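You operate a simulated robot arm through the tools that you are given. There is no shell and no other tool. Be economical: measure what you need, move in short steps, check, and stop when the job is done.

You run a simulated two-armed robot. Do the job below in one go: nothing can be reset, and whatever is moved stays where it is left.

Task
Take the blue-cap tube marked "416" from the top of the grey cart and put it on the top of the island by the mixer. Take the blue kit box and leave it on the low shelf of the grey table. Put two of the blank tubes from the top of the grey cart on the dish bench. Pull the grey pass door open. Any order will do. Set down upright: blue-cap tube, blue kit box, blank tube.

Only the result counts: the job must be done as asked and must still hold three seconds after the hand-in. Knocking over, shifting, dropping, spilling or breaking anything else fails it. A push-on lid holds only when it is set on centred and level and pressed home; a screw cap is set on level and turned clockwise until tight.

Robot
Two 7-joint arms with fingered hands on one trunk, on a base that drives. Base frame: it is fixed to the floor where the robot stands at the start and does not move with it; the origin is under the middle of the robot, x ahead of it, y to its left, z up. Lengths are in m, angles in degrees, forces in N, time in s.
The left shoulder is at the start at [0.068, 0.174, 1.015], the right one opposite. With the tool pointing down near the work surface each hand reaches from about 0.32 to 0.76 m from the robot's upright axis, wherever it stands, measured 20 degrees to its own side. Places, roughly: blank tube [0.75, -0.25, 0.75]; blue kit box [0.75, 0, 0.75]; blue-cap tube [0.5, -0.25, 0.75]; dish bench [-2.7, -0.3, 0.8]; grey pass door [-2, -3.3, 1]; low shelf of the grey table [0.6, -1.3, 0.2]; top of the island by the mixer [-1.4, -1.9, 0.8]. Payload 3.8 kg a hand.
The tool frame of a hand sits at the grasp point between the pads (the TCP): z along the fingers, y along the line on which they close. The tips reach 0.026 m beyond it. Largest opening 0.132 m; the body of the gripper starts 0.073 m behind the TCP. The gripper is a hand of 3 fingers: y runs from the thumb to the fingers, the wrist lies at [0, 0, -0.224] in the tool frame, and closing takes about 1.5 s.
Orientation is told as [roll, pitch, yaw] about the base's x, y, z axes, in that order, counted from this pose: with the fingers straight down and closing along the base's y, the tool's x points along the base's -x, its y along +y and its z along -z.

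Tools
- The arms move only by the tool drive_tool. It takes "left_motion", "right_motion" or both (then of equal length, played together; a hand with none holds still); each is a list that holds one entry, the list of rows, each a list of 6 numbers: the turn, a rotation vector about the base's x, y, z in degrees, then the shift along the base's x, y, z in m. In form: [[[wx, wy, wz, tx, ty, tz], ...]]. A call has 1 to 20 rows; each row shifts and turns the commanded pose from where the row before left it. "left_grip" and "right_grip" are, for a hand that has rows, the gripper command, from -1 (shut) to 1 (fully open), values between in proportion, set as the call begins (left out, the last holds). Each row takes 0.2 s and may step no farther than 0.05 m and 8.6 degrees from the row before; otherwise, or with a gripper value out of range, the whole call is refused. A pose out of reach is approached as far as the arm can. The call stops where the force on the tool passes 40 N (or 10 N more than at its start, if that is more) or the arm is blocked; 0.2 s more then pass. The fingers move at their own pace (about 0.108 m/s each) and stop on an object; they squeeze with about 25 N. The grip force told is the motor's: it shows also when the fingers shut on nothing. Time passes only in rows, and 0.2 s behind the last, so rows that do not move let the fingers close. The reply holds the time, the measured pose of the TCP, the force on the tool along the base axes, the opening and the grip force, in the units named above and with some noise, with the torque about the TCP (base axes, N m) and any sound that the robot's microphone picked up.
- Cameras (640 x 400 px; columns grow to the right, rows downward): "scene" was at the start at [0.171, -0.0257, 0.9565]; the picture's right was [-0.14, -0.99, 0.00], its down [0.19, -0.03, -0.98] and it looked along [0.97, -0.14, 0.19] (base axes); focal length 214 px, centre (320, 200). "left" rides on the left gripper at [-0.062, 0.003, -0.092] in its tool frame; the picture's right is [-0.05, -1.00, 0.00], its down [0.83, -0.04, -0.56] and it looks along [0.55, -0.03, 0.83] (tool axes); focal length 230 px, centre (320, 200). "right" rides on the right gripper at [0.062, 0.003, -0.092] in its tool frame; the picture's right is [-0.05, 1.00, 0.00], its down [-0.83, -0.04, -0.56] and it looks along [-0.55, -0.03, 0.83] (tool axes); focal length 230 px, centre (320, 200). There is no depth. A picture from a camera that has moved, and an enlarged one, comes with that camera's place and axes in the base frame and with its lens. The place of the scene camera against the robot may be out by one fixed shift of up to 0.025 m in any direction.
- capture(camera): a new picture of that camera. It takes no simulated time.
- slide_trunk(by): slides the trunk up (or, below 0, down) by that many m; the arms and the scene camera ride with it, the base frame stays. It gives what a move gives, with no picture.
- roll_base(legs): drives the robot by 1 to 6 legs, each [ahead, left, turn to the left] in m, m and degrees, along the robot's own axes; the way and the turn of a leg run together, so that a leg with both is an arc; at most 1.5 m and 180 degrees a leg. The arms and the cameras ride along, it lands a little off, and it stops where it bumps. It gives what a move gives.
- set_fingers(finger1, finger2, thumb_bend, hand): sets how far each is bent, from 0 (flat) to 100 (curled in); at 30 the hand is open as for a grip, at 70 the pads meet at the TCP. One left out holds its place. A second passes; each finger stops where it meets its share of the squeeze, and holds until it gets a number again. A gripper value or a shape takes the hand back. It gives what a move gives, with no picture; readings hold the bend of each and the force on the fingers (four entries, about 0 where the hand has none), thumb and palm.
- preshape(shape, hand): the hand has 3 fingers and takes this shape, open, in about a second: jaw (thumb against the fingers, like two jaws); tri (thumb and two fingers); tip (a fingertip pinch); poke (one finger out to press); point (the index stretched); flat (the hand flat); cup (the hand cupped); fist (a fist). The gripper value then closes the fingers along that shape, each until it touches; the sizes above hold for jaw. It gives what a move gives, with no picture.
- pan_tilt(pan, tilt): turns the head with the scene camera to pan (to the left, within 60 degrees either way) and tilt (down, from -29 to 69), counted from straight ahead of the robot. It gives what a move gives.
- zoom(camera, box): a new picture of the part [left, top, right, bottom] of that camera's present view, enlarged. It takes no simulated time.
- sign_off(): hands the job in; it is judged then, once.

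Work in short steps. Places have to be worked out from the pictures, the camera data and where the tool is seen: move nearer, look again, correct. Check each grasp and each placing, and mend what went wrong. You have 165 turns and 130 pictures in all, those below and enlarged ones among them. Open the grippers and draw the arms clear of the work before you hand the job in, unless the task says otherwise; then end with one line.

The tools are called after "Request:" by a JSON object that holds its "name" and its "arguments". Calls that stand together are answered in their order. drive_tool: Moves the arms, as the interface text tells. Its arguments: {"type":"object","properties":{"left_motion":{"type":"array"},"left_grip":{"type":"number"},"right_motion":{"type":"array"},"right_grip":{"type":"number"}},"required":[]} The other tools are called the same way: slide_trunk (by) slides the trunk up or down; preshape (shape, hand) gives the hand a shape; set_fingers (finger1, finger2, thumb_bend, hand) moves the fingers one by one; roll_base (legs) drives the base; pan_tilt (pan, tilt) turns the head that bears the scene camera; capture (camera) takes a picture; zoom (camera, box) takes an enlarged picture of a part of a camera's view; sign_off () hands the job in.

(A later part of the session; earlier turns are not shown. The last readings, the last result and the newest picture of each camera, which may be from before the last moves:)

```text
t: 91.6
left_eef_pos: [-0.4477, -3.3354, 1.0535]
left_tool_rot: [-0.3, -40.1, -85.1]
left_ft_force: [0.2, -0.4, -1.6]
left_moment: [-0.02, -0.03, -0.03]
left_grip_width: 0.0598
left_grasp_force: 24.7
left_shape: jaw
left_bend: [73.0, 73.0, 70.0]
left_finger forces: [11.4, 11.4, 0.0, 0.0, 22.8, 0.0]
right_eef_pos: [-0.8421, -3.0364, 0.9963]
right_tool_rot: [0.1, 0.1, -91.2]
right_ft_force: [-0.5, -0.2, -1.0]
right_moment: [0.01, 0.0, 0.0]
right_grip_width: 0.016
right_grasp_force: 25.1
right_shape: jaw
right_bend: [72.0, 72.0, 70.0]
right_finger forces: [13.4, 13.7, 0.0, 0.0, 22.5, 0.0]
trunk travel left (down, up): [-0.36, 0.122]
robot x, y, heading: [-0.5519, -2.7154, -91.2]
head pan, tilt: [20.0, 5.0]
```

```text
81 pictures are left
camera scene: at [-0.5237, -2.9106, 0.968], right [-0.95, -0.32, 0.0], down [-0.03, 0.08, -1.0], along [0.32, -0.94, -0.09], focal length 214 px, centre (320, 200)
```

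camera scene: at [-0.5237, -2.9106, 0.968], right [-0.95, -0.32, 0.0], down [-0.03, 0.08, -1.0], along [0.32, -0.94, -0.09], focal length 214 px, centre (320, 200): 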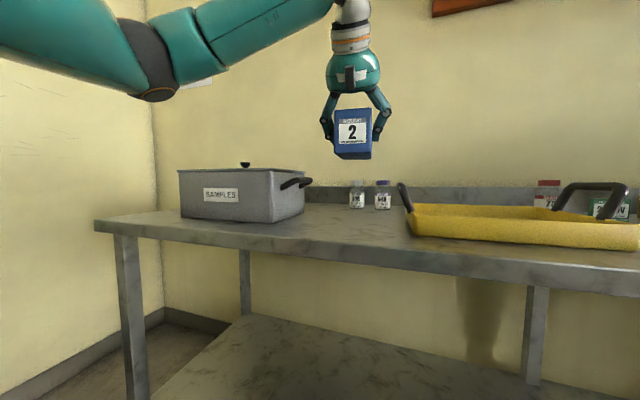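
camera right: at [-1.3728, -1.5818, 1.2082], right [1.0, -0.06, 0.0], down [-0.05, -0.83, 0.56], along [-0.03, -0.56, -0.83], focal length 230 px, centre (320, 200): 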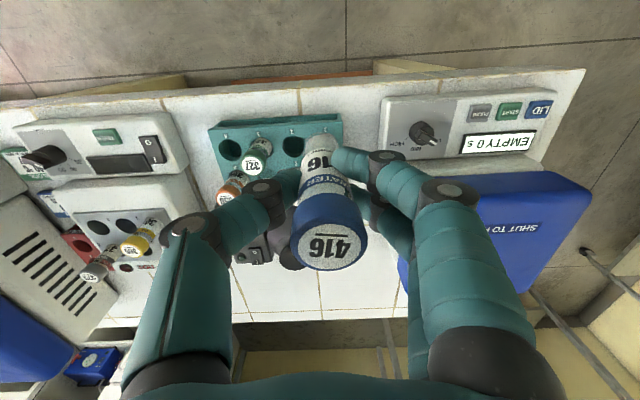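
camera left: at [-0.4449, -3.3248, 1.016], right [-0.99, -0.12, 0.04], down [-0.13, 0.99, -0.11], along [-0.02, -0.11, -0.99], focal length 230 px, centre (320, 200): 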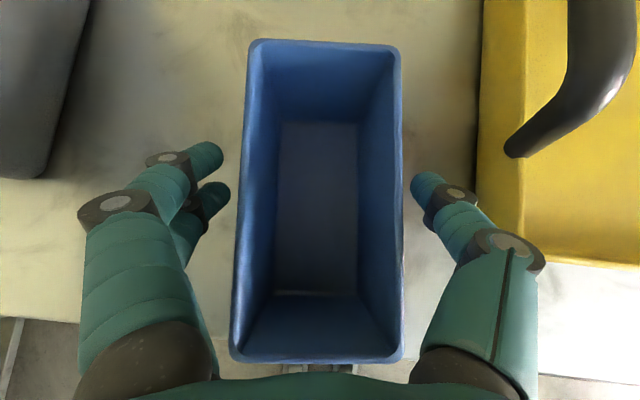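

Bin held upright again. I retract the left hand, raise the trunk, and turn around (left) to face the island's far side.

Request:
{"name": "drive_tool", "arguments": {"left_motion": [[[0, 0, 0, 0.02, 0.045, 0], [0, 0, 0, 0.02, 0.045, 0], [0, 0, 0, 0.02, 0.045, 0], [0, 0, 0, 0.02, 0.04, 0]]]}}

Request:
{"name": "slide_trunk", "arguments": {"by": 0.1}}

Request:
{"name": "roll_base", "arguments": {"legs": [[0, 0, 178]]}}

Request:
{"name": "pan_tilt", "arguments": {"pan": 35, "tilt": 25}}

Request:
{"name": "capture", "arguments": {"camera": "scene"}}

```text
t: 92.6
left_eef_pos: [-0.3675, -3.1596, 1.0526]
left_tool_rot: [-0.2, -40.1, -85.0]
left_ft_force: [0.0, 0.2, -1.9]
left_moment: [-0.02, -0.02, -0.01]
left_grip_width: 0.0596
left_grasp_force: 25.4
left_shape: jaw
left_bend: [73.0, 73.0, 70.0]
left_finger forces: [11.4, 11.4, 0.2, 0.0, 22.7, 0.0]
right_eef_pos: [-0.8409, -3.0369, 0.9973]
right_tool_rot: [0.1, -0.2, -91.2]
right_ft_force: [-0.5, 0.8, -1.2]
right_moment: [-0.01, 0.0, 0.0]
right_grip_width: 0.0159
right_grasp_force: 24.9
right_shape: jaw
right_bend: [72.0, 72.0, 70.0]
right_finger forces: [13.6, 13.7, 0.0, 0.0, 22.6, 0.0]
trunk travel left (down, up): [-0.36, 0.122]
robot x, y, heading: [-0.5523, -2.719, -91.1]
head pan, tilt: [20.0, 5.0]
```

```text
t: 93.9
left_eef_pos: [-0.3656, -3.1628, 1.1505]
left_tool_rot: [-0.3, -39.9, -85.1]
left_ft_force: [-0.4, 0.6, -1.7]
left_moment: [0.03, 0.02, 0.01]
left_grip_width: 0.0597
left_grasp_force: 24.3
left_shape: jaw
left_bend: [73.0, 73.0, 70.0]
left_finger forces: [11.2, 11.3, 0.1, 0.1, 22.7, 0.0]
right_eef_pos: [-0.8418, -3.0372, 1.0953]
right_tool_rot: [0.0, 0.1, -91.3]
right_ft_force: [-0.2, -0.3, -0.3]
right_moment: [-0.01, -0.02, 0.04]
right_grip_width: 0.0157
right_grasp_force: 25.1
right_shape: jaw
right_bend: [72.0, 72.0, 70.0]
right_finger forces: [13.7, 13.8, 0.0, 0.0, 22.3, 0.0]
trunk travel left (down, up): [-0.46, 0.022]
robot x, y, heading: [-0.5534, -2.723, -91.0]
head pan, tilt: [20.0, 5.0]
```

```text
t: 101.6
left_eef_pos: [-0.72, -2.2668, 1.1514]
left_tool_rot: [-0.2, -40.2, 92.7]
left_ft_force: [-0.6, -0.3, -1.0]
left_moment: [-0.02, -0.01, -0.01]
left_grip_width: 0.0596
left_grasp_force: 24.9
left_shape: jaw
left_bend: [73.0, 73.0, 70.0]
left_finger forces: [11.3, 11.3, 0.0, 0.0, 22.6, 0.0]
right_eef_pos: [-0.2492, -2.41, 1.0972]
right_tool_rot: [0.0, 0.0, 86.7]
right_ft_force: [0.2, -0.6, -0.3]
right_moment: [0.0, 0.0, 0.0]
right_grip_width: 0.0155
right_grasp_force: 25.2
right_shape: jaw
right_bend: [72.0, 72.0, 70.0]
right_finger forces: [10.8, 13.3, 0.0, 0.0, 22.2, 0.0]
trunk travel left (down, up): [-0.46, 0.022]
robot x, y, heading: [-0.5512, -2.7179, 86.5]
head pan, tilt: [20.0, 5.0]
```

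```text
t: 102.4
left_eef_pos: [-0.7196, -2.2671, 1.1514]
left_tool_rot: [-0.2, -40.0, 92.8]
left_ft_force: [-0.2, -0.6, -1.6]
left_moment: [0.01, 0.01, 0.0]
left_grip_width: 0.0596
left_grasp_force: 25.1
left_shape: jaw
left_bend: [73.0, 73.0, 70.0]
left_finger forces: [11.3, 11.3, 0.1, 0.1, 22.5, 0.0]
right_eef_pos: [-0.2489, -2.4099, 1.0964]
right_tool_rot: [0.1, 0.0, 86.7]
right_ft_force: [-0.9, 0.1, -0.8]
right_moment: [-0.01, 0.02, -0.02]
right_grip_width: 0.0157
right_grasp_force: 24.5
right_shape: jaw
right_bend: [72.0, 72.0, 70.0]
right_finger forces: [10.9, 13.2, 0.0, 0.0, 22.2, 0.0]
trunk travel left (down, up): [-0.46, 0.022]
robot x, y, heading: [-0.5512, -2.7172, 86.8]
head pan, tilt: [35.0, 25.0]
```

```text
80 pictures are left
camera scene: at [-0.5935, -2.5458, 1.0624], right [0.85, 0.53, 0.0], down [0.22, -0.36, -0.91], along [-0.48, 0.77, -0.42], focal length 214 px, centre (320, 200)
```

scene: 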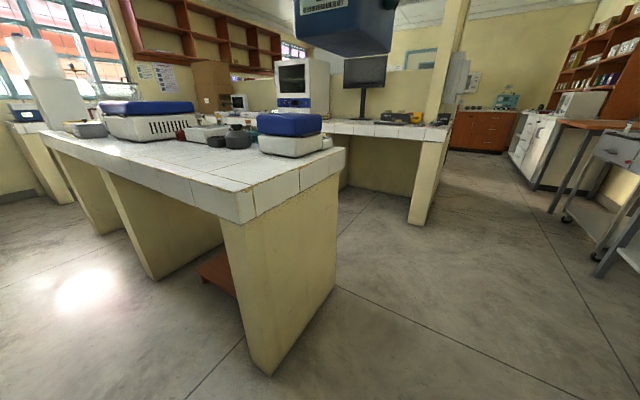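

The island's rear half is wide open. I straighten the heading and strafe left so the right hand faces the free area.

Request:
{"name": "roll_base", "arguments": {"legs": [[0, 0, 3.2], [0, 0.9, 0]]}}

Request:
{"name": "drive_tool", "arguments": {"right_motion": [[[0, 0, 0, -0.01, 0.045, 0], [0, 0, 0, -0.01, 0.045, 0], [0, 0, 0, -0.01, 0.045, 0], [0, 0, 0, 0, 0.045, -0.01], [0, 0, 0, 0, 0.045, -0.01], [0, 0, 0, 0, 0.045, -0.01]]]}}

Request:
{"name": "capture", "arguments": {"camera": "right"}}

```text
t: 107.5
left_eef_pos: [-1.6386, -2.2777, 1.1528]
left_tool_rot: [-0.3, -40.1, 96.2]
left_ft_force: [-0.3, 0.0, -1.5]
left_moment: [0.02, -0.01, -0.04]
left_grip_width: 0.0596
left_grasp_force: 25.2
left_shape: jaw
left_bend: [73.0, 73.0, 70.0]
left_finger forces: [11.3, 11.3, 0.0, 0.1, 22.6, 0.1]
right_eef_pos: [-1.1607, -2.3923, 1.0959]
right_tool_rot: [0.0, 0.0, 90.1]
right_ft_force: [-0.1, 0.1, -0.4]
right_moment: [0.01, 0.05, -0.01]
right_grip_width: 0.0157
right_grasp_force: 24.9
right_shape: jaw
right_bend: [72.0, 72.0, 70.0]
right_finger forces: [10.8, 13.2, 0.1, 0.0, 22.2, 0.0]
trunk travel left (down, up): [-0.46, 0.022]
robot x, y, heading: [-1.4423, -2.7178, 90.2]
head pan, tilt: [35.0, 25.0]
```

```text
t: 108.9
left_eef_pos: [-1.6385, -2.2768, 1.1515]
left_tool_rot: [-0.2, -40.1, 96.3]
left_ft_force: [0.1, -0.3, -0.8]
left_moment: [-0.01, 0.03, -0.02]
left_grip_width: 0.0597
left_grasp_force: 25.3
left_shape: jaw
left_bend: [73.0, 73.0, 70.0]
left_finger forces: [11.3, 11.4, 0.1, 0.1, 22.6, 0.0]
right_eef_pos: [-1.161, -2.2187, 1.0948]
right_tool_rot: [0.1, -0.1, 90.0]
right_ft_force: [0.5, 0.5, -1.0]
right_moment: [0.0, -0.01, -0.01]
right_grip_width: 0.0156
right_grasp_force: 24.4
right_shape: jaw
right_bend: [72.0, 72.0, 70.0]
right_finger forces: [11.3, 13.7, 0.0, 0.0, 22.3, 0.1]
right hand out of reach, approached as far as the arm can: row 4, 5, 6
trunk travel left (down, up): [-0.46, 0.022]
robot x, y, heading: [-1.4447, -2.7147, 90.0]
head pan, tilt: [35.0, 25.0]
```

```text
79 pictures are left
camera right: at [-1.1642, -2.2797, 1.1877], right [-1.0, 0.05, 0.0], down [0.04, 0.83, 0.56], along [0.03, 0.55, -0.83], focal length 230 px, centre (320, 200)
```

right: 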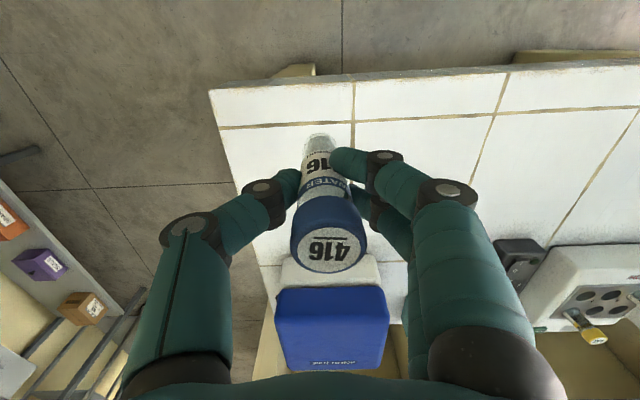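

The tube is just over the island edge at the rear-left corner; I move the base 0.11 forward and lower the trunk 0.1 so the arm can set it down with margin.

Request:
{"name": "roll_base", "arguments": {"legs": [[0.11, 0, 0]]}}

Request:
{"name": "slide_trunk", "arguments": {"by": -0.1}}

Request:
{"name": "drive_tool", "arguments": {"right_motion": [[[0, 0, 0, -0.02, 0, -0.015], [0, 0, 0, -0.02, 0, -0.015]]]}}

Request:
{"name": "capture", "arguments": {"camera": "right"}}

```text
t: 110.1
left_eef_pos: [-1.6382, -2.1681, 1.1519]
left_tool_rot: [-0.2, -40.1, 96.2]
left_ft_force: [-0.7, -0.7, -1.5]
left_moment: [-0.03, -0.01, -0.03]
left_grip_width: 0.0596
left_grasp_force: 25.1
left_shape: jaw
left_bend: [73.0, 73.0, 70.0]
left_finger forces: [11.3, 11.3, 0.1, 0.1, 22.7, 0.0]
right_eef_pos: [-1.1619, -2.1099, 1.0964]
right_tool_rot: [-0.1, -0.1, 90.1]
right_ft_force: [0.3, 0.9, -0.2]
right_moment: [-0.01, 0.01, 0.0]
right_grip_width: 0.0154
right_grasp_force: 25.2
right_shape: jaw
right_bend: [72.0, 72.0, 70.0]
right_finger forces: [11.5, 13.6, 0.1, 0.1, 22.4, 0.0]
trunk travel left (down, up): [-0.46, 0.022]
robot x, y, heading: [-1.445, -2.6088, 90.2]
head pan, tilt: [35.0, 25.0]
```

```text
t: 111.5
left_eef_pos: [-1.6386, -2.1674, 1.0521]
left_tool_rot: [-0.2, -40.2, 96.2]
left_ft_force: [0.8, -0.5, -1.3]
left_moment: [-0.01, -0.02, -0.04]
left_grip_width: 0.0596
left_grasp_force: 24.8
left_shape: jaw
left_bend: [73.0, 73.0, 70.0]
left_finger forces: [11.4, 11.3, 0.0, 0.0, 22.7, 0.0]
right_eef_pos: [-1.1615, -2.1094, 0.9961]
right_tool_rot: [0.1, 0.0, 90.0]
right_ft_force: [0.2, -0.1, 0.0]
right_moment: [0.01, -0.04, -0.01]
right_grip_width: 0.0156
right_grasp_force: 25.0
right_shape: jaw
right_bend: [72.0, 72.0, 70.0]
right_finger forces: [11.5, 13.7, 0.0, 0.1, 22.2, 0.0]
trunk travel left (down, up): [-0.36, 0.122]
robot x, y, heading: [-1.4443, -2.607, 90.1]
head pan, tilt: [35.0, 25.0]
```

```text
t: 112.0
left_eef_pos: [-1.6388, -2.1671, 1.0518]
left_tool_rot: [-0.2, -40.1, 96.3]
left_ft_force: [0.5, -0.8, -1.1]
left_moment: [0.03, -0.04, -0.03]
left_grip_width: 0.0595
left_grasp_force: 25.5
left_shape: jaw
left_bend: [73.0, 73.0, 70.0]
left_finger forces: [11.3, 11.3, 0.0, 0.0, 22.6, 0.1]
right_eef_pos: [-1.2032, -2.1109, 0.966]
right_tool_rot: [0.0, -0.1, 90.0]
right_ft_force: [-0.7, -0.4, -0.4]
right_moment: [0.0, -0.04, -0.02]
right_grip_width: 0.0155
right_grasp_force: 24.6
right_shape: jaw
right_bend: [72.0, 72.0, 70.0]
right_finger forces: [11.5, 13.9, 0.1, 0.1, 22.1, 0.0]
trunk travel left (down, up): [-0.36, 0.122]
robot x, y, heading: [-1.4442, -2.6071, 90.4]
head pan, tilt: [35.0, 25.0]
```

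```text
78 pictures are left
camera right: at [-1.2055, -2.1706, 1.0579], right [-1.0, 0.05, 0.0], down [0.04, 0.83, 0.56], along [0.03, 0.56, -0.83], focal length 230 px, centre (320, 200)
```

right: 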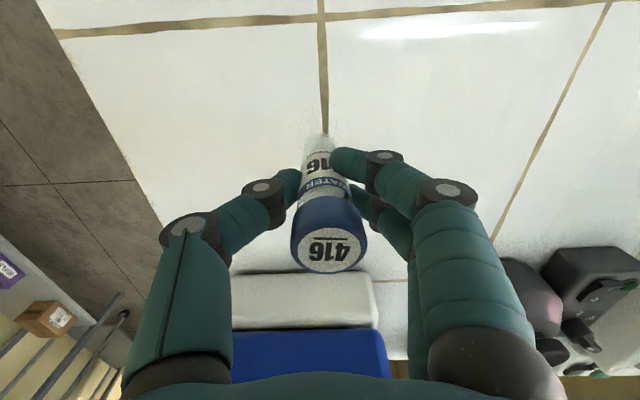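

Position is clear; I shift off the grout line and lower carefully to contact.

Request:
{"name": "drive_tool", "arguments": {"right_motion": [[[0, 0, 0, -0.035, -0.01, 0], [0, 0, 0, 0, 0, -0.015], [0, 0, 0, 0, 0, -0.012], [0, 0, 0, 0, 0, -0.005], [0, 0, 0, 0, 0, -0.003], [0, 0, 0, 0, 0, -0.003], [0, 0, 0, 0, 0, -0.003]]]}}

```text
t: 113.7
left_eef_pos: [-1.6395, -2.1673, 1.0512]
left_tool_rot: [-0.2, -40.1, 96.1]
left_ft_force: [0.2, -0.5, -1.3]
left_moment: [0.02, 0.01, 0.0]
left_grip_width: 0.0598
left_grasp_force: 25.1
left_shape: jaw
left_bend: [73.0, 73.0, 70.0]
left_finger forces: [11.3, 11.3, 0.0, 0.0, 22.7, 0.1]
right_eef_pos: [-1.2373, -2.1192, 0.9241]
right_tool_rot: [0.0, -0.1, 90.0]
right_ft_force: [-0.1, 0.6, 0.0]
right_moment: [0.03, 0.0, 0.02]
right_grip_width: 0.0153
right_grasp_force: 24.5
right_shape: jaw
right_bend: [72.0, 72.0, 70.0]
right_finger forces: [11.7, 14.1, 0.0, 0.0, 22.0, 0.0]
trunk travel left (down, up): [-0.36, 0.122]
robot x, y, heading: [-1.4451, -2.6073, 90.0]
head pan, tilt: [35.0, 25.0]
```

No contact yet at 0.924; continue lowering in 3 mm steps.

Request:
{"name": "drive_tool", "arguments": {"right_motion": [[[0, 0, 0, 0, 0, -0.003], [0, 0, 0, 0, 0, -0.003], [0, 0, 0, 0, 0, -0.003], [0, 0, 0, 0, 0, -0.003], [0, 0, 0, 0, 0, -0.002]]]}}

Request:
{"name": "capture", "arguments": {"camera": "right"}}

```text
t: 114.9
left_eef_pos: [-1.6385, -2.1685, 1.0521]
left_tool_rot: [-0.3, -40.2, 96.1]
left_ft_force: [0.0, 0.2, -0.9]
left_moment: [0.0, 0.0, -0.04]
left_grip_width: 0.0596
left_grasp_force: 24.9
left_shape: jaw
left_bend: [73.0, 73.0, 70.0]
left_finger forces: [11.3, 11.3, 0.0, 0.0, 22.7, 0.0]
right_eef_pos: [-1.2373, -2.118, 0.9181]
right_tool_rot: [0.3, -0.8, 90.1]
right_ft_force: [2.7, -5.1, 22.0]
right_moment: [-0.09, -0.08, -0.04]
right_grip_width: 0.019
right_grasp_force: 25.5
right_shape: jaw
right_bend: [73.0, 73.0, 72.0]
right_finger forces: [15.6, 14.5, 0.0, 0.0, 28.3, 0.0]
trunk travel left (down, up): [-0.36, 0.122]
robot x, y, heading: [-1.4438, -2.6056, 89.7]
head pan, tilt: [35.0, 25.0]
stopped in row 5 (right hand): the force on the tool passed its limit (the readings are from after the stop); the commanded pose is now the measured one
```

```text
77 pictures are left
camera right: at [-1.2403, -2.181, 1.0086], right [-1.0, 0.05, 0.01], down [0.05, 0.82, 0.57], along [0.02, 0.57, -0.82], focal length 230 px, centre (320, 200)
```

right: 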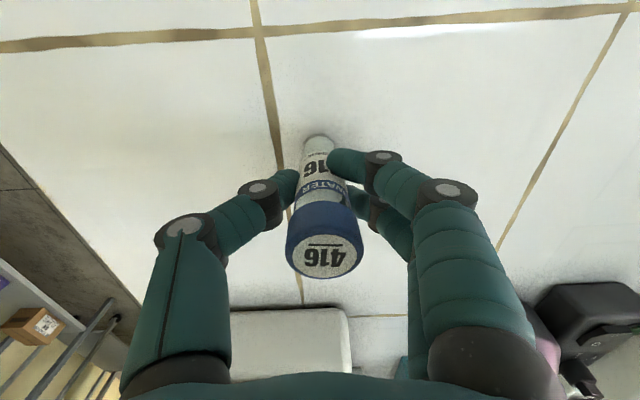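

Contact made. I relieve 2 mm, open modestly, wait, then rise.

Request:
{"name": "drive_tool", "arguments": {"right_motion": [[[0, 0.0, 0, 0, 0, 0.002], [0, 0, 0, 0, 0, 0], [0, 0, 0, 0, 0, 0], [0, 0, 0, 0, 0, 0], [0, 0, 0, 0, 0, 0.02], [0, 0, 0, 0, 0, 0.03], [0, 0, 0, 0, 0, 0.04], [0, 0, 0, 0, 0, 0.04]]], "right_grip": 0.1}}

Request:
{"name": "capture", "arguments": {"camera": "right"}}

```text
t: 116.7
left_eef_pos: [-1.6393, -2.1681, 1.0525]
left_tool_rot: [-0.2, -40.1, 96.1]
left_ft_force: [0.3, 0.0, -1.6]
left_moment: [0.01, -0.02, 0.0]
left_grip_width: 0.0597
left_grasp_force: 24.9
left_shape: jaw
left_bend: [73.0, 73.0, 70.0]
left_finger forces: [11.3, 11.2, 0.0, 0.1, 22.7, 0.0]
right_eef_pos: [-1.2381, -2.1191, 1.0465]
right_tool_rot: [0.2, -0.3, 89.9]
right_ft_force: [0.1, 0.1, 0.2]
right_moment: [0.03, 0.02, 0.01]
right_grip_width: 0.0719
right_grasp_force: 0.0
right_shape: jaw
right_bend: [72.0, 72.0, 70.0]
right_finger forces: [0.0, 0.0, 0.1, 0.1, 0.1, 0.0]
trunk travel left (down, up): [-0.36, 0.122]
robot x, y, heading: [-1.4387, -2.6085, 90.2]
head pan, tilt: [35.0, 25.0]
```

```text
76 pictures are left
camera right: at [-1.2406, -2.1804, 1.1383], right [-1.0, 0.05, 0.0], down [0.04, 0.83, 0.56], along [0.03, 0.56, -0.83], focal length 230 px, centre (320, 200)
```

right: 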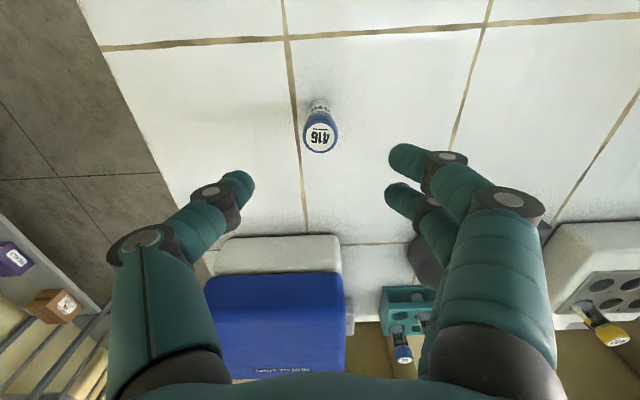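

416 stands upright on the island. I retract the right hand and drive back toward the grey table with the bin.

Request:
{"name": "drive_tool", "arguments": {"right_motion": [[[0, 0, 0, 0.01, -0.045, 0], [0, 0, 0, 0.01, -0.045, 0], [0, 0, 0, 0.01, -0.045, 0], [0, 0, 0, 0.01, -0.04, 0]]]}}

Request:
{"name": "roll_base", "arguments": {"legs": [[-0.1, 0, 0], [0, -1.05, 0], [0, 0, -90], [0, 1.45, 0]]}}

Request:
{"name": "pan_tilt", "arguments": {"pan": 0, "tilt": 45}}

Request:
{"name": "capture", "arguments": {"camera": "scene"}}

```text
t: 117.7
left_eef_pos: [-1.639, -2.1682, 1.052]
left_tool_rot: [-0.1, -40.1, 96.1]
left_ft_force: [0.2, -0.8, -1.6]
left_moment: [0.03, 0.0, 0.02]
left_grip_width: 0.0595
left_grasp_force: 24.9
left_shape: jaw
left_bend: [73.0, 73.0, 70.0]
left_finger forces: [11.4, 11.2, 0.0, 0.0, 22.7, 0.0]
right_eef_pos: [-1.1978, -2.2949, 1.0446]
right_tool_rot: [0.2, -0.6, 89.9]
right_ft_force: [0.3, 1.0, 0.1]
right_moment: [-0.01, 0.0, -0.02]
right_grip_width: 0.0721
right_grasp_force: 0.1
right_shape: jaw
right_bend: [72.0, 72.0, 70.0]
right_finger forces: [0.0, 0.0, 0.0, 0.1, 0.1, 0.0]
trunk travel left (down, up): [-0.36, 0.122]
robot x, y, heading: [-1.4429, -2.6086, 90.0]
head pan, tilt: [35.0, 25.0]
```

```text
t: 134.5
left_eef_pos: [0.0168, -1.0512, 1.0526]
left_tool_rot: [-0.2, -40.2, 7.0]
left_ft_force: [0.6, 0.1, -1.7]
left_moment: [0.0, 0.01, -0.04]
left_grip_width: 0.0594
left_grasp_force: 25.1
left_shape: jaw
left_bend: [73.0, 73.0, 70.0]
left_finger forces: [11.3, 11.3, 0.1, 0.0, 22.6, 0.1]
right_eef_pos: [-0.1022, -1.4935, 1.0457]
right_tool_rot: [0.3, -0.5, 0.9]
right_ft_force: [0.2, -0.4, -1.2]
right_moment: [-0.02, -0.01, 0.02]
right_grip_width: 0.072
right_grasp_force: 0.1
right_shape: jaw
right_bend: [72.0, 72.0, 70.0]
right_finger forces: [0.0, 0.1, 0.0, 0.0, 0.1, 0.0]
trunk travel left (down, up): [-0.36, 0.122]
robot x, y, heading: [-0.4209, -1.257, 0.8]
head pan, tilt: [35.0, 25.0]
```

```text
t: 135.5
left_eef_pos: [0.0174, -1.0522, 1.0512]
left_tool_rot: [-0.2, -40.1, 7.0]
left_ft_force: [-1.1, 0.2, -1.1]
left_moment: [0.04, -0.01, -0.02]
left_grip_width: 0.0594
left_grasp_force: 24.8
left_shape: jaw
left_bend: [73.0, 73.0, 70.0]
left_finger forces: [11.2, 11.3, 0.0, 0.0, 22.7, 0.0]
right_eef_pos: [-0.1023, -1.4939, 1.0446]
right_tool_rot: [0.3, -0.5, 0.9]
right_ft_force: [-1.0, 0.6, -0.3]
right_moment: [0.02, 0.0, 0.0]
right_grip_width: 0.0719
right_grasp_force: 0.1
right_shape: jaw
right_bend: [72.0, 72.0, 70.0]
right_finger forces: [0.0, 0.0, 0.0, 0.1, 0.0, 0.0]
trunk travel left (down, up): [-0.36, 0.122]
robot x, y, heading: [-0.4195, -1.2508, 0.9]
head pan, tilt: [0.0, 45.0]
```

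```text
75 pictures are left
camera scene: at [-0.2457, -1.2631, 0.905], right [0.02, -1.0, 0.0], down [-0.71, -0.01, -0.71], along [0.71, 0.01, -0.71], focal length 214 px, centre (320, 200)
```

scene: 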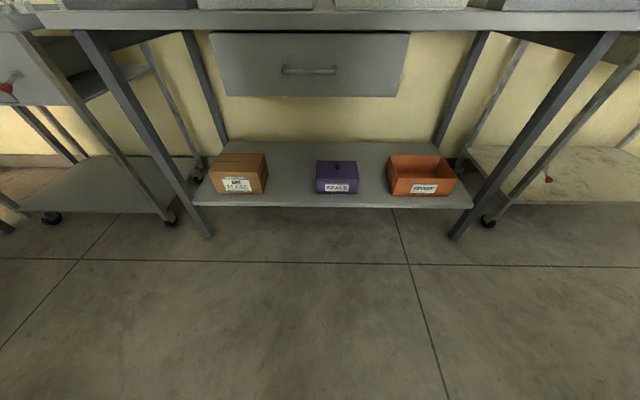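

In front of the shelf with free space before me. I lower the trunk, then the left hand forward/down to z≈0.42, staying clear of the table.

Request:
{"name": "slide_trunk", "arguments": {"by": -0.355}}

Request:
{"name": "drive_tool", "arguments": {"left_motion": [[[0, 0, 0, 0.03, -0.006, -0.03], [0, 0, 0, 0.03, -0.006, -0.035], [0, 0, 0, 0.03, -0.006, -0.035], [0, 0, 0, 0.02, -0.006, -0.04], [0, 0, 0, 0.02, -0.006, -0.04], [0, 0, 0, 0.01, -0.006, -0.04], [0, 0, 0, 0.0, -0.004, -0.04], [0, 0, 0, 0, 0, 0]]]}}

Request:
{"name": "capture", "arguments": {"camera": "left"}}

Request:
{"name": "capture", "arguments": {"camera": "scene"}}

```text
t: 139.0
left_eef_pos: [0.0727, -1.0514, 0.6149]
left_tool_rot: [1.3, -27.1, 6.0]
left_ft_force: [0.7, 1.0, -0.8]
left_moment: [-0.02, -0.01, -0.01]
left_grip_width: 0.0597
left_grasp_force: 24.4
left_shape: jaw
left_bend: [73.0, 73.0, 70.0]
left_finger forces: [11.2, 11.3, 0.0, 0.0, 22.6, 0.0]
right_eef_pos: [-0.1032, -1.4955, 0.6905]
right_tool_rot: [0.3, -0.5, 0.9]
right_ft_force: [-0.4, -0.6, -0.2]
right_moment: [0.02, -0.01, -0.01]
right_grip_width: 0.0719
right_grasp_force: 0.1
right_shape: jaw
right_bend: [72.0, 72.0, 70.0]
right_finger forces: [0.0, 0.0, 0.0, 0.0, 0.0, 0.1]
trunk travel left (down, up): [-0.005, 0.477]
robot x, y, heading: [-0.4228, -1.2556, 0.9]
head pan, tilt: [0.0, 45.0]
```

```text
t: 140.8
left_eef_pos: [0.2145, -1.0924, 0.3545]
left_tool_rot: [1.4, -27.1, 6.1]
left_ft_force: [0.6, -0.2, -1.1]
left_moment: [-0.01, 0.01, 0.0]
left_grip_width: 0.0597
left_grasp_force: 24.7
left_shape: jaw
left_bend: [73.0, 73.0, 70.0]
left_finger forces: [11.3, 11.3, 0.0, 0.1, 22.7, 0.0]
right_eef_pos: [-0.1016, -1.4945, 0.6902]
right_tool_rot: [0.1, -0.6, 0.8]
right_ft_force: [-0.7, -0.1, 0.1]
right_moment: [-0.02, 0.02, -0.03]
right_grip_width: 0.072
right_grasp_force: 0.0
right_shape: jaw
right_bend: [72.0, 72.0, 70.0]
right_finger forces: [0.0, 0.0, 0.0, 0.0, 0.0, 0.0]
trunk travel left (down, up): [-0.005, 0.477]
robot x, y, heading: [-0.4209, -1.2535, 0.7]
head pan, tilt: [0.0, 45.0]
```

```text
74 pictures are left
camera left: at [0.2269, -1.0892, 0.4651], right [0.16, -0.99, 0.0], down [-0.98, -0.16, 0.11], along [-0.11, -0.02, -0.99], focal length 230 px, centre (320, 200)
```

left: 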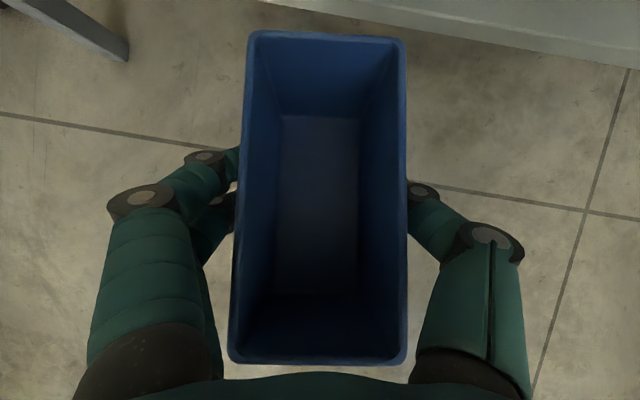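

```text
73 pictures are left
camera scene: at [-0.2372, -1.263, 0.5554], right [0.02, -1.0, 0.0], down [-0.71, -0.01, -0.71], along [0.71, 0.01, -0.71], focal length 214 px, centre (320, 200)
```

scene: 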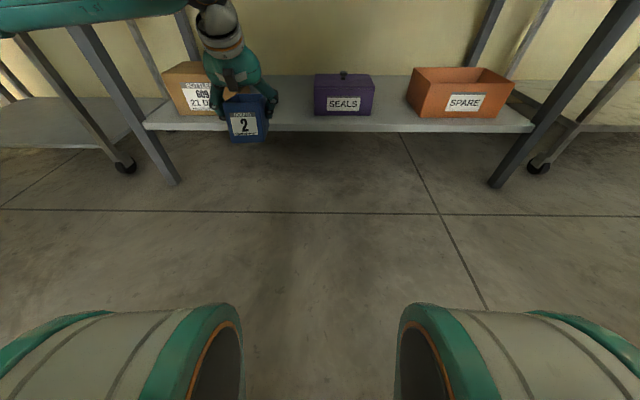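

The arm's trunk ride changed the hand pitch to -27°, so the bin is tilted 13° nose-down; I rotate it back level and raise slightly.

Request:
{"name": "drive_tool", "arguments": {"left_motion": [[[-0.5, -4.4, 0, 0, 0, 0.01], [-0.5, -4.4, 0, 0, 0, 0.01], [-0.5, -4.3, 0, 0, 0, 0], [0, 0, 0, 0, 0, 0]]]}}

Request:
{"name": "roll_base", "arguments": {"legs": [[0.15, 0, 0]]}}

Request:
{"name": "capture", "arguments": {"camera": "left"}}

Request:
{"name": "capture", "arguments": {"camera": "scene"}}

```text
t: 141.8
left_eef_pos: [0.2132, -1.0907, 0.3746]
left_tool_rot: [-2.4, -40.0, 8.1]
left_ft_force: [0.3, -0.4, -1.5]
left_moment: [-0.01, 0.0, -0.01]
left_grip_width: 0.0595
left_grasp_force: 24.7
left_shape: jaw
left_bend: [73.0, 73.0, 70.0]
left_finger forces: [11.3, 11.3, 0.0, 0.0, 22.6, 0.0]
right_eef_pos: [-0.102, -1.4942, 0.6895]
right_tool_rot: [0.2, -0.5, 0.9]
right_ft_force: [-0.7, -0.4, 0.0]
right_moment: [0.03, 0.0, -0.02]
right_grip_width: 0.0722
right_grasp_force: 0.0
right_shape: jaw
right_bend: [72.0, 72.0, 70.0]
right_finger forces: [0.0, 0.0, 0.0, 0.1, 0.0, 0.0]
trunk travel left (down, up): [-0.005, 0.477]
robot x, y, heading: [-0.4191, -1.2555, 0.8]
head pan, tilt: [0.0, 45.0]
```

```text
t: 143.2
left_eef_pos: [0.3628, -1.0869, 0.3738]
left_tool_rot: [-2.3, -39.9, 8.3]
left_ft_force: [-0.3, 0.7, -0.5]
left_moment: [-0.02, -0.02, 0.0]
left_grip_width: 0.0595
left_grasp_force: 25.6
left_shape: jaw
left_bend: [73.0, 73.0, 70.0]
left_finger forces: [11.3, 11.3, 0.0, 0.0, 22.6, 0.0]
right_eef_pos: [0.0481, -1.4908, 0.6903]
right_tool_rot: [0.2, -0.6, 1.0]
right_ft_force: [0.1, 0.3, 0.2]
right_moment: [0.0, 0.03, 0.01]
right_grip_width: 0.0723
right_grasp_force: 0.0
right_shape: jaw
right_bend: [72.0, 72.0, 70.0]
right_finger forces: [0.0, 0.0, 0.1, 0.1, 0.1, 0.1]
trunk travel left (down, up): [-0.005, 0.477]
robot x, y, heading: [-0.2687, -1.2507, 0.9]
head pan, tilt: [0.0, 45.0]
```

```text
72 pictures are left
camera left: at [0.3506, -1.083, 0.4856], right [0.16, -0.99, 0.07], down [-0.98, -0.16, -0.11], along [0.12, -0.05, -0.99], focal length 230 px, centre (320, 200)
```

left: 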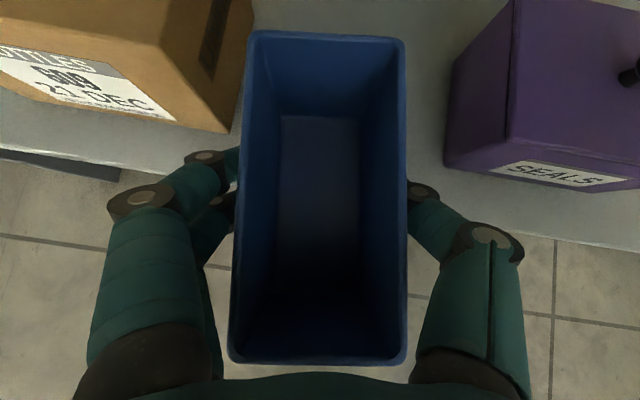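

```text
71 pictures are left
camera scene: at [-0.0876, -1.2603, 0.5554], right [0.02, -1.0, 0.0], down [-0.71, -0.01, -0.71], along [0.71, 0.01, -0.71], focal length 214 px, centre (320, 200)
```

scene: 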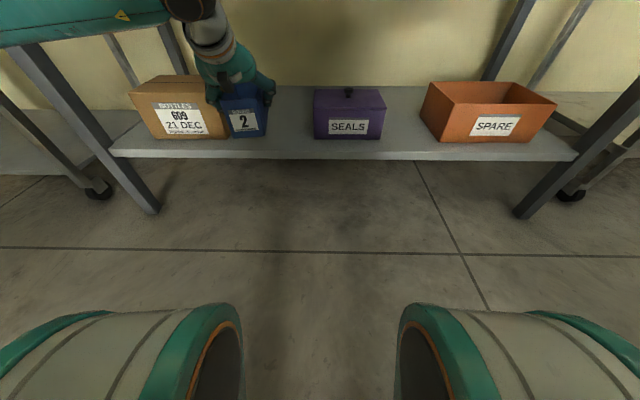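

I level the small roll error and move the bin into the gap (target TCP ≈(0.505,-1.106)), still above the shelf.

Request:
{"name": "drive_tool", "arguments": {"left_motion": [[[1.5, 0.2, 1.3, 0.0, -0.006, 0], [0, 0, 0, 0.035, -0.006, 0], [0, 0, 0, 0.035, -0.007, -0.01], [0, 0, 0, 0.035, 0, -0.01], [0, 0, 0, 0.035, 0, -0.01], [0, 0, 0, 0, 0, 0]]]}}

Request:
{"name": "capture", "arguments": {"camera": "left"}}

Request:
{"name": "capture", "arguments": {"camera": "scene"}}

```text
t: 144.6
left_eef_pos: [0.5036, -1.106, 0.3448]
left_tool_rot: [-0.4, -39.9, 8.3]
left_ft_force: [0.7, 0.3, -1.3]
left_moment: [-0.04, 0.0, -0.03]
left_grip_width: 0.0594
left_grasp_force: 24.9
left_shape: jaw
left_bend: [73.0, 73.0, 70.0]
left_finger forces: [11.3, 11.2, 0.1, 0.0, 22.7, 0.0]
right_eef_pos: [0.0479, -1.4918, 0.6913]
right_tool_rot: [0.2, -0.5, 1.0]
right_ft_force: [-0.4, 0.8, 0.1]
right_moment: [-0.04, -0.01, -0.02]
right_grip_width: 0.072
right_grasp_force: 0.1
right_shape: jaw
right_bend: [72.0, 72.0, 70.0]
right_finger forces: [0.0, 0.0, 0.0, 0.0, 0.0, 0.0]
trunk travel left (down, up): [-0.005, 0.477]
robot x, y, heading: [-0.2674, -1.2479, 1.1]
head pan, tilt: [0.0, 45.0]
```

```text
70 pictures are left
camera left: at [0.4916, -1.1049, 0.455], right [0.18, -0.98, 0.04], down [-0.98, -0.18, -0.11], along [0.11, -0.02, -0.99], focal length 230 px, centre (320, 200)
```

left: 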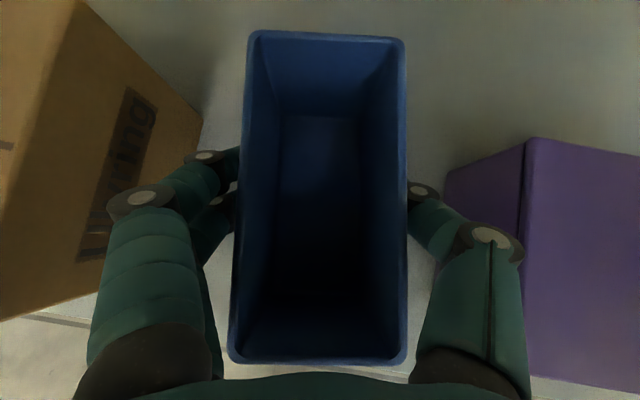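

```text
69 pictures are left
camera scene: at [-0.0876, -1.2603, 0.5554], right [0.02, -1.0, 0.0], down [-0.71, -0.01, -0.71], along [0.71, 0.01, -0.71], focal length 214 px, centre (320, 200)
```

scene: 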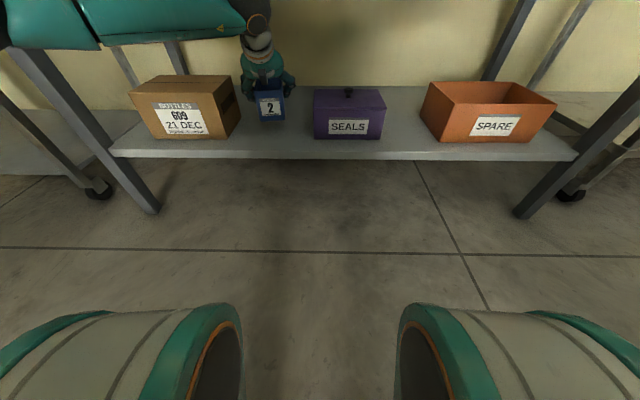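

Clearances on both sides are ≈4–5 cm. I lower to contact.

Request:
{"name": "drive_tool", "arguments": {"left_motion": [[[0, 0, 0, 0, 0, -0.02], [0, 0, 0, 0, 0, -0.02], [0, 0, 0, 0, 0, -0.01], [0, 0, 0, 0, 0, -0.005], [0, 0, 0, 0, 0, -0.004], [0, 0, 0, 0, 0, -0.004], [0, 0, 0, 0, 0, -0.003]]]}}

```text
t: 145.9
left_eef_pos: [0.5092, -1.1084, 0.2939]
left_tool_rot: [-1.1, -41.1, 8.7]
left_ft_force: [-0.8, 0.4, 11.6]
left_moment: [0.11, -0.1, 0.05]
left_grip_width: 0.0601
left_grasp_force: 24.9
left_shape: jaw
left_bend: [74.0, 74.0, 71.0]
left_finger forces: [12.7, 12.9, 0.0, 0.1, 25.4, 0.0]
right_eef_pos: [0.0464, -1.4918, 0.6899]
right_tool_rot: [0.2, -0.6, 1.1]
right_ft_force: [-0.3, -0.4, -1.3]
right_moment: [0.02, -0.02, 0.0]
right_grip_width: 0.0724
right_grasp_force: 0.1
right_shape: jaw
right_bend: [72.0, 72.0, 70.0]
right_finger forces: [0.0, 0.0, 0.1, 0.1, 0.0, 0.0]
trunk travel left (down, up): [-0.005, 0.477]
robot x, y, heading: [-0.2708, -1.2513, 1.1]
head pan, tilt: [0.0, 45.0]
stopped in row 6 (left hand): the force on the tool passed its limit (the readings are from after the stop); the commanded pose is now the measured one
```

Contact at z≈0.294. I open the fingers a little and check before withdrawing.

Request:
{"name": "drive_tool", "arguments": {"left_motion": [[[0, 0, 0, 0, 0, 0], [0, 0, 0, 0, 0, 0], [0, 0, 0, 0, 0, 0], [0, 0, 0, 0, 0, 0]]], "left_grip": 0.45}}

Request:
{"name": "capture", "arguments": {"camera": "left"}}

```text
t: 146.9
left_eef_pos: [0.5058, -1.108, 0.29]
left_tool_rot: [-1.0, -40.7, 8.5]
left_ft_force: [-0.2, -0.5, 1.3]
left_moment: [-0.05, 0.01, -0.04]
left_grip_width: 0.0951
left_grasp_force: 0.0
left_shape: jaw
left_bend: [66.0, 66.0, 62.0]
left_finger forces: [0.0, 0.0, 0.0, 0.0, 0.1, 0.1]
right_eef_pos: [0.0476, -1.4913, 0.6902]
right_tool_rot: [0.2, -0.5, 1.0]
right_ft_force: [-0.2, -0.1, -0.2]
right_moment: [0.06, 0.03, -0.03]
right_grip_width: 0.0721
right_grasp_force: 0.0
right_shape: jaw
right_bend: [72.0, 72.0, 70.0]
right_finger forces: [0.0, 0.0, 0.0, 0.0, 0.0, 0.0]
trunk travel left (down, up): [-0.005, 0.477]
robot x, y, heading: [-0.2693, -1.2511, 1.0]
head pan, tilt: [0.0, 45.0]
```

```text
68 pictures are left
camera left: at [0.4933, -1.106, 0.4011], right [0.18, -0.98, 0.05], down [-0.98, -0.18, -0.12], along [0.13, -0.02, -0.99], focal length 230 px, centre (320, 200)
```

left: 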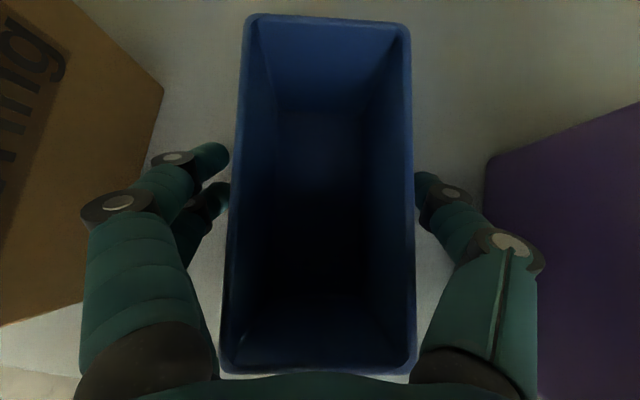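

Bin released and flat. I withdraw upward then back, and check from the scene camera.

Request:
{"name": "drive_tool", "arguments": {"left_motion": [[[0, 0, 0, 0, 0, 0.02], [0, 0, 0, 0, 0, 0.03], [0, 0, 0, 0, 0, 0.03], [0, 0, 0, -0.03, 0, 0.02], [0, 0, 0, -0.045, 0, 0], [0, 0, 0, -0.045, 0, 0], [0, 0, 0, -0.03, 0, 0]]]}}

Request:
{"name": "roll_base", "arguments": {"legs": [[-0.2, 0, 0]]}}

Request:
{"name": "capture", "arguments": {"camera": "scene"}}

```text
t: 148.5
left_eef_pos: [0.3568, -1.1073, 0.3899]
left_tool_rot: [-0.9, -40.7, 8.5]
left_ft_force: [-0.2, 0.6, -0.6]
left_moment: [0.04, -0.02, 0.0]
left_grip_width: 0.0953
left_grasp_force: 0.1
left_shape: jaw
left_bend: [66.0, 66.0, 62.0]
left_finger forces: [0.0, 0.0, 0.1, 0.1, 0.0, 0.0]
right_eef_pos: [0.0464, -1.4904, 0.6901]
right_tool_rot: [0.1, -0.6, 1.1]
right_ft_force: [0.1, 0.0, 0.4]
right_moment: [-0.02, 0.03, 0.0]
right_grip_width: 0.0718
right_grasp_force: 0.0
right_shape: jaw
right_bend: [72.0, 72.0, 70.0]
right_finger forces: [0.0, 0.0, 0.0, 0.0, 0.0, 0.0]
trunk travel left (down, up): [-0.005, 0.477]
robot x, y, heading: [-0.2701, -1.25, 0.7]
head pan, tilt: [0.0, 45.0]
```

```text
t: 150.1
left_eef_pos: [0.1597, -1.111, 0.3897]
left_tool_rot: [-0.9, -40.7, 8.6]
left_ft_force: [-1.0, 0.5, -0.5]
left_moment: [0.0, -0.02, 0.03]
left_grip_width: 0.0954
left_grasp_force: 0.0
left_shape: jaw
left_bend: [66.0, 66.0, 62.0]
left_finger forces: [0.0, 0.0, 0.0, 0.1, 0.0, 0.0]
right_eef_pos: [-0.1501, -1.4934, 0.6902]
right_tool_rot: [0.2, -0.5, 1.0]
right_ft_force: [0.3, 0.9, 0.5]
right_moment: [-0.01, 0.02, -0.02]
right_grip_width: 0.0719
right_grasp_force: 0.0
right_shape: jaw
right_bend: [72.0, 72.0, 70.0]
right_finger forces: [0.1, 0.0, 0.0, 0.1, 0.0, 0.0]
trunk travel left (down, up): [-0.005, 0.477]
robot x, y, heading: [-0.4664, -1.2523, 0.9]
head pan, tilt: [0.0, 45.0]
```

```text
67 pictures are left
camera scene: at [-0.2858, -1.2638, 0.5554], right [0.02, -1.0, 0.0], down [-0.71, -0.01, -0.71], along [0.71, 0.01, -0.71], focal length 214 px, centre (320, 200)
```

scene: 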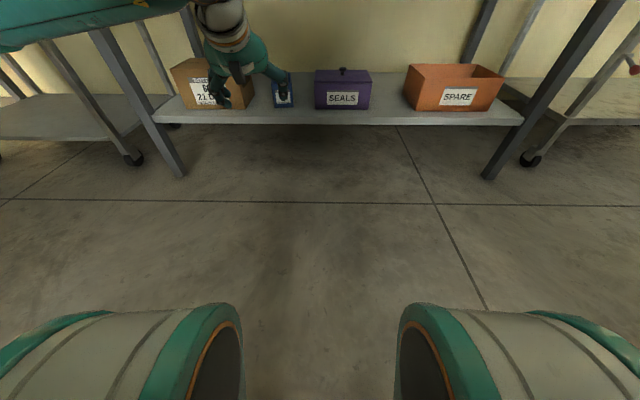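

Kit box sits upright on the low shelf. I raise the trunk and return the left hand to vertical.

Request:
{"name": "slide_trunk", "arguments": {"by": 0.37}}

Request:
{"name": "drive_tool", "arguments": {"left_motion": [[[-1.2, 7.9, 0, 0, 0, 0.045], [-1.2, 7.9, 0, 0, 0, 0.045], [-1.2, 7.9, 0, 0, 0, 0.045], [-1.2, 7.9, 0, -0.01, 0, 0.045], [-1.2, 7.9, 0, -0.02, 0, 0.045], [0, 0, -8, -0.02, 0.01, 0.045], [0, 0, 0, -0.03, 0.01, 0.03]]]}}

```text
t: 153.7
left_eef_pos: [0.1586, -1.1104, 0.7604]
left_tool_rot: [-0.9, -40.7, 8.4]
left_ft_force: [0.3, 0.2, 0.3]
left_moment: [-0.02, 0.0, -0.03]
left_grip_width: 0.0953
left_grasp_force: 0.0
left_shape: jaw
left_bend: [66.0, 66.0, 62.0]
left_finger forces: [0.1, 0.0, 0.1, 0.0, 0.0, 0.0]
right_eef_pos: [-0.1499, -1.4951, 1.0604]
right_tool_rot: [0.2, -0.4, 1.0]
right_ft_force: [0.6, -0.5, 0.1]
right_moment: [0.0, 0.01, 0.01]
right_grip_width: 0.072
right_grasp_force: 0.0
right_shape: jaw
right_bend: [72.0, 72.0, 70.0]
right_finger forces: [0.0, 0.1, 0.1, 0.0, 0.0, 0.0]
trunk travel left (down, up): [-0.375, 0.107]
robot x, y, heading: [-0.4716, -1.2507, 1.2]
head pan, tilt: [0.0, 45.0]
```

```text
refused: row 6 steps farther than a row can; nothing moved
```

Resending with smaller steps.

Request:
{"name": "drive_tool", "arguments": {"left_motion": [[[-1.2, 7.9, 0, 0, 0, 0.045], [-1.2, 7.9, 0, 0, 0, 0.045], [-1.2, 7.9, 0, 0, 0, 0.045], [-1.2, 7.9, 0, -0.01, 0, 0.045], [-1.2, 7.9, 0, -0.02, 0, 0.04], [0, 0, -8, -0.02, 0.01, 0.04], [0, 0, 0, -0.03, 0.01, 0.03]]]}}

Request:
{"name": "roll_base", "arguments": {"legs": [[0, 1.24, -1], [0.32, 0, 0]]}}

Request:
{"name": "pan_tilt", "arguments": {"pan": 0, "tilt": 30}}

Request:
{"name": "capture", "arguments": {"camera": "scene"}}

Request:
{"name": "capture", "arguments": {"camera": "right"}}

```text
t: 155.3
left_eef_pos: [0.0767, -1.0905, 1.0521]
left_tool_rot: [-1.0, -0.7, 0.4]
left_ft_force: [0.1, 0.1, 1.0]
left_moment: [-0.01, -0.01, 0.03]
left_grip_width: 0.0954
left_grasp_force: 0.1
left_shape: jaw
left_bend: [66.0, 66.0, 62.0]
left_finger forces: [0.0, 0.1, 0.0, 0.0, 0.0, 0.0]
right_eef_pos: [-0.1518, -1.4943, 1.0601]
right_tool_rot: [0.2, -0.5, 0.9]
right_ft_force: [0.5, 0.7, -0.2]
right_moment: [0.0, -0.02, 0.0]
right_grip_width: 0.072
right_grasp_force: 0.1
right_shape: jaw
right_bend: [72.0, 72.0, 70.0]
right_finger forces: [0.1, 0.0, 0.0, 0.1, 0.0, 0.0]
trunk travel left (down, up): [-0.375, 0.107]
robot x, y, heading: [-0.4661, -1.2536, 1.0]
head pan, tilt: [0.0, 45.0]
```

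```text
t: 158.3
left_eef_pos: [0.0932, -0.657, 1.0487]
left_tool_rot: [-1.2, -0.7, -0.1]
left_ft_force: [0.3, 0.5, -0.8]
left_moment: [-0.06, 0.07, -0.01]
left_grip_width: 0.0956
left_grasp_force: 0.1
left_shape: jaw
left_bend: [66.0, 66.0, 62.0]
left_finger forces: [0.0, 0.0, 0.0, 0.0, 0.0, 0.1]
right_eef_pos: [-0.1407, -1.0583, 1.0614]
right_tool_rot: [-0.1, -0.4, 0.5]
right_ft_force: [0.4, -0.6, 0.1]
right_moment: [-0.05, 0.07, 0.03]
right_grip_width: 0.0718
right_grasp_force: 0.0
right_shape: jaw
right_bend: [72.0, 72.0, 70.0]
right_finger forces: [0.0, 0.0, 0.1, 0.0, 0.1, 0.1]
trunk travel left (down, up): [-0.375, 0.107]
robot x, y, heading: [-0.4575, -0.8206, 0.4]
head pan, tilt: [0.0, 45.0]
stopped in leg 1: the robot was blocked; the commanded pose is now the measured one
```

```text
t: 159.1
left_eef_pos: [0.0887, -0.6594, 1.0535]
left_tool_rot: [-1.1, -0.8, -0.2]
left_ft_force: [0.7, 0.3, -0.1]
left_moment: [0.0, 0.0, 0.03]
left_grip_width: 0.0955
left_grasp_force: 0.0
left_shape: jaw
left_bend: [66.0, 66.0, 62.0]
left_finger forces: [0.0, 0.0, 0.1, 0.1, 0.1, 0.1]
right_eef_pos: [-0.1453, -1.0595, 1.062]
right_tool_rot: [0.1, -0.7, 0.4]
right_ft_force: [-0.8, -0.6, 0.3]
right_moment: [0.02, -0.02, 0.04]
right_grip_width: 0.0723
right_grasp_force: 0.0
right_shape: jaw
right_bend: [72.0, 72.0, 70.0]
right_finger forces: [0.0, 0.0, 0.0, 0.0, 0.1, 0.0]
trunk travel left (down, up): [-0.375, 0.107]
robot x, y, heading: [-0.4592, -0.8149, 0.3]
head pan, tilt: [0.0, 30.0]
```

```text
66 pictures are left
camera scene: at [-0.2749, -0.8282, 0.9442], right [0.01, -1.0, 0.0], down [-0.5, 0.0, -0.87], along [0.87, 0.0, -0.5], focal length 214 px, centre (320, 200)
```

scene: 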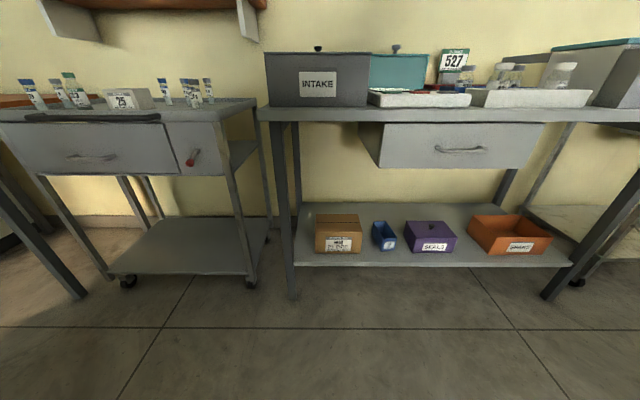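

```text
65 pictures are left
camera right: at [-0.2079, -1.057, 1.1527], right [0.04, 1.0, 0.0], down [0.82, -0.04, 0.56], along [0.56, -0.02, -0.83], focal length 230 px, centre (320, 200)
```

right: 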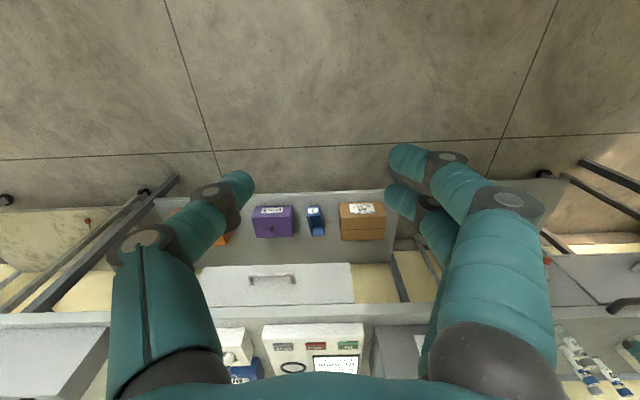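

Base bumped something on the left-rear at this x; earlier I passed fine at x≈-0.2. I move forward to x≈-0.21 and then strafe left (hands above everything).

Request:
{"name": "drive_tool", "arguments": {"left_motion": [[[0, 0, 0, -0.04, 0, 0.03], [0, 0, 0, -0.04, 0, 0.03]]]}}

Request:
{"name": "roll_base", "arguments": {"legs": [[0.25, 0, 0], [0, 0.82, 0]]}}

Request:
{"name": "capture", "arguments": {"camera": "scene"}}

```text
t: 159.7
left_eef_pos: [0.0094, -0.6594, 1.1134]
left_tool_rot: [-1.1, -0.9, -0.1]
left_ft_force: [1.1, 0.5, -0.4]
left_moment: [0.05, -0.02, 0.02]
left_grip_width: 0.0954
left_grasp_force: 0.0
left_shape: jaw
left_bend: [66.0, 66.0, 62.0]
left_finger forces: [0.0, 0.0, 0.0, 0.1, 0.1, 0.0]
right_eef_pos: [-0.1455, -1.0604, 1.0609]
right_tool_rot: [0.1, -0.7, 0.5]
right_ft_force: [-0.2, -0.6, 0.0]
right_moment: [0.01, 0.03, -0.04]
right_grip_width: 0.0723
right_grasp_force: 0.0
right_shape: jaw
right_bend: [72.0, 72.0, 70.0]
right_finger forces: [0.1, 0.0, 0.0, 0.0, 0.1, 0.1]
trunk travel left (down, up): [-0.375, 0.107]
robot x, y, heading: [-0.4595, -0.8132, 0.5]
head pan, tilt: [0.0, 30.0]
```

```text
t: 165.5
left_eef_pos: [0.2537, 0.1579, 1.1125]
left_tool_rot: [-1.1, -0.9, -0.2]
left_ft_force: [0.1, 0.0, -1.1]
left_moment: [-0.01, 0.0, 0.03]
left_grip_width: 0.0953
left_grasp_force: 0.2
left_shape: jaw
left_bend: [66.0, 66.0, 62.0]
left_finger forces: [0.0, 0.0, 0.1, 0.0, 0.0, 0.0]
right_eef_pos: [0.1005, -0.242, 1.0619]
right_tool_rot: [0.2, -0.6, 0.5]
right_ft_force: [-1.0, -0.1, 0.4]
right_moment: [-0.01, -0.02, 0.01]
right_grip_width: 0.0719
right_grasp_force: 0.1
right_shape: jaw
right_bend: [72.0, 72.0, 70.0]
right_finger forces: [0.0, 0.0, 0.1, 0.0, 0.0, 0.0]
trunk travel left (down, up): [-0.375, 0.107]
robot x, y, heading: [-0.2108, 0.0038, 0.2]
head pan, tilt: [0.0, 30.0]
```

```text
64 pictures are left
camera scene: at [-0.03, -0.0104, 0.9442], right [0.01, -1.0, 0.0], down [-0.5, 0.0, -0.87], along [0.87, 0.01, -0.5], focal length 214 px, centre (320, 200)
```

scene: 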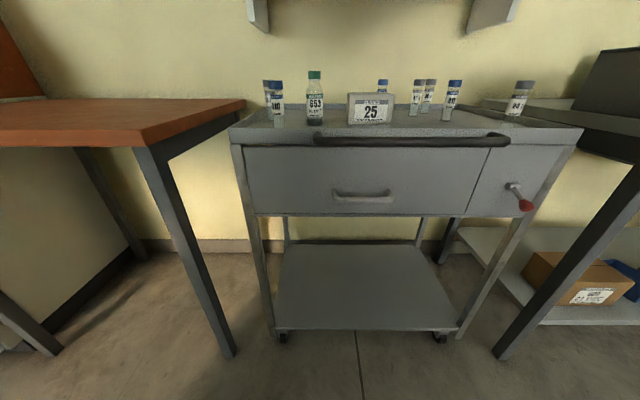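

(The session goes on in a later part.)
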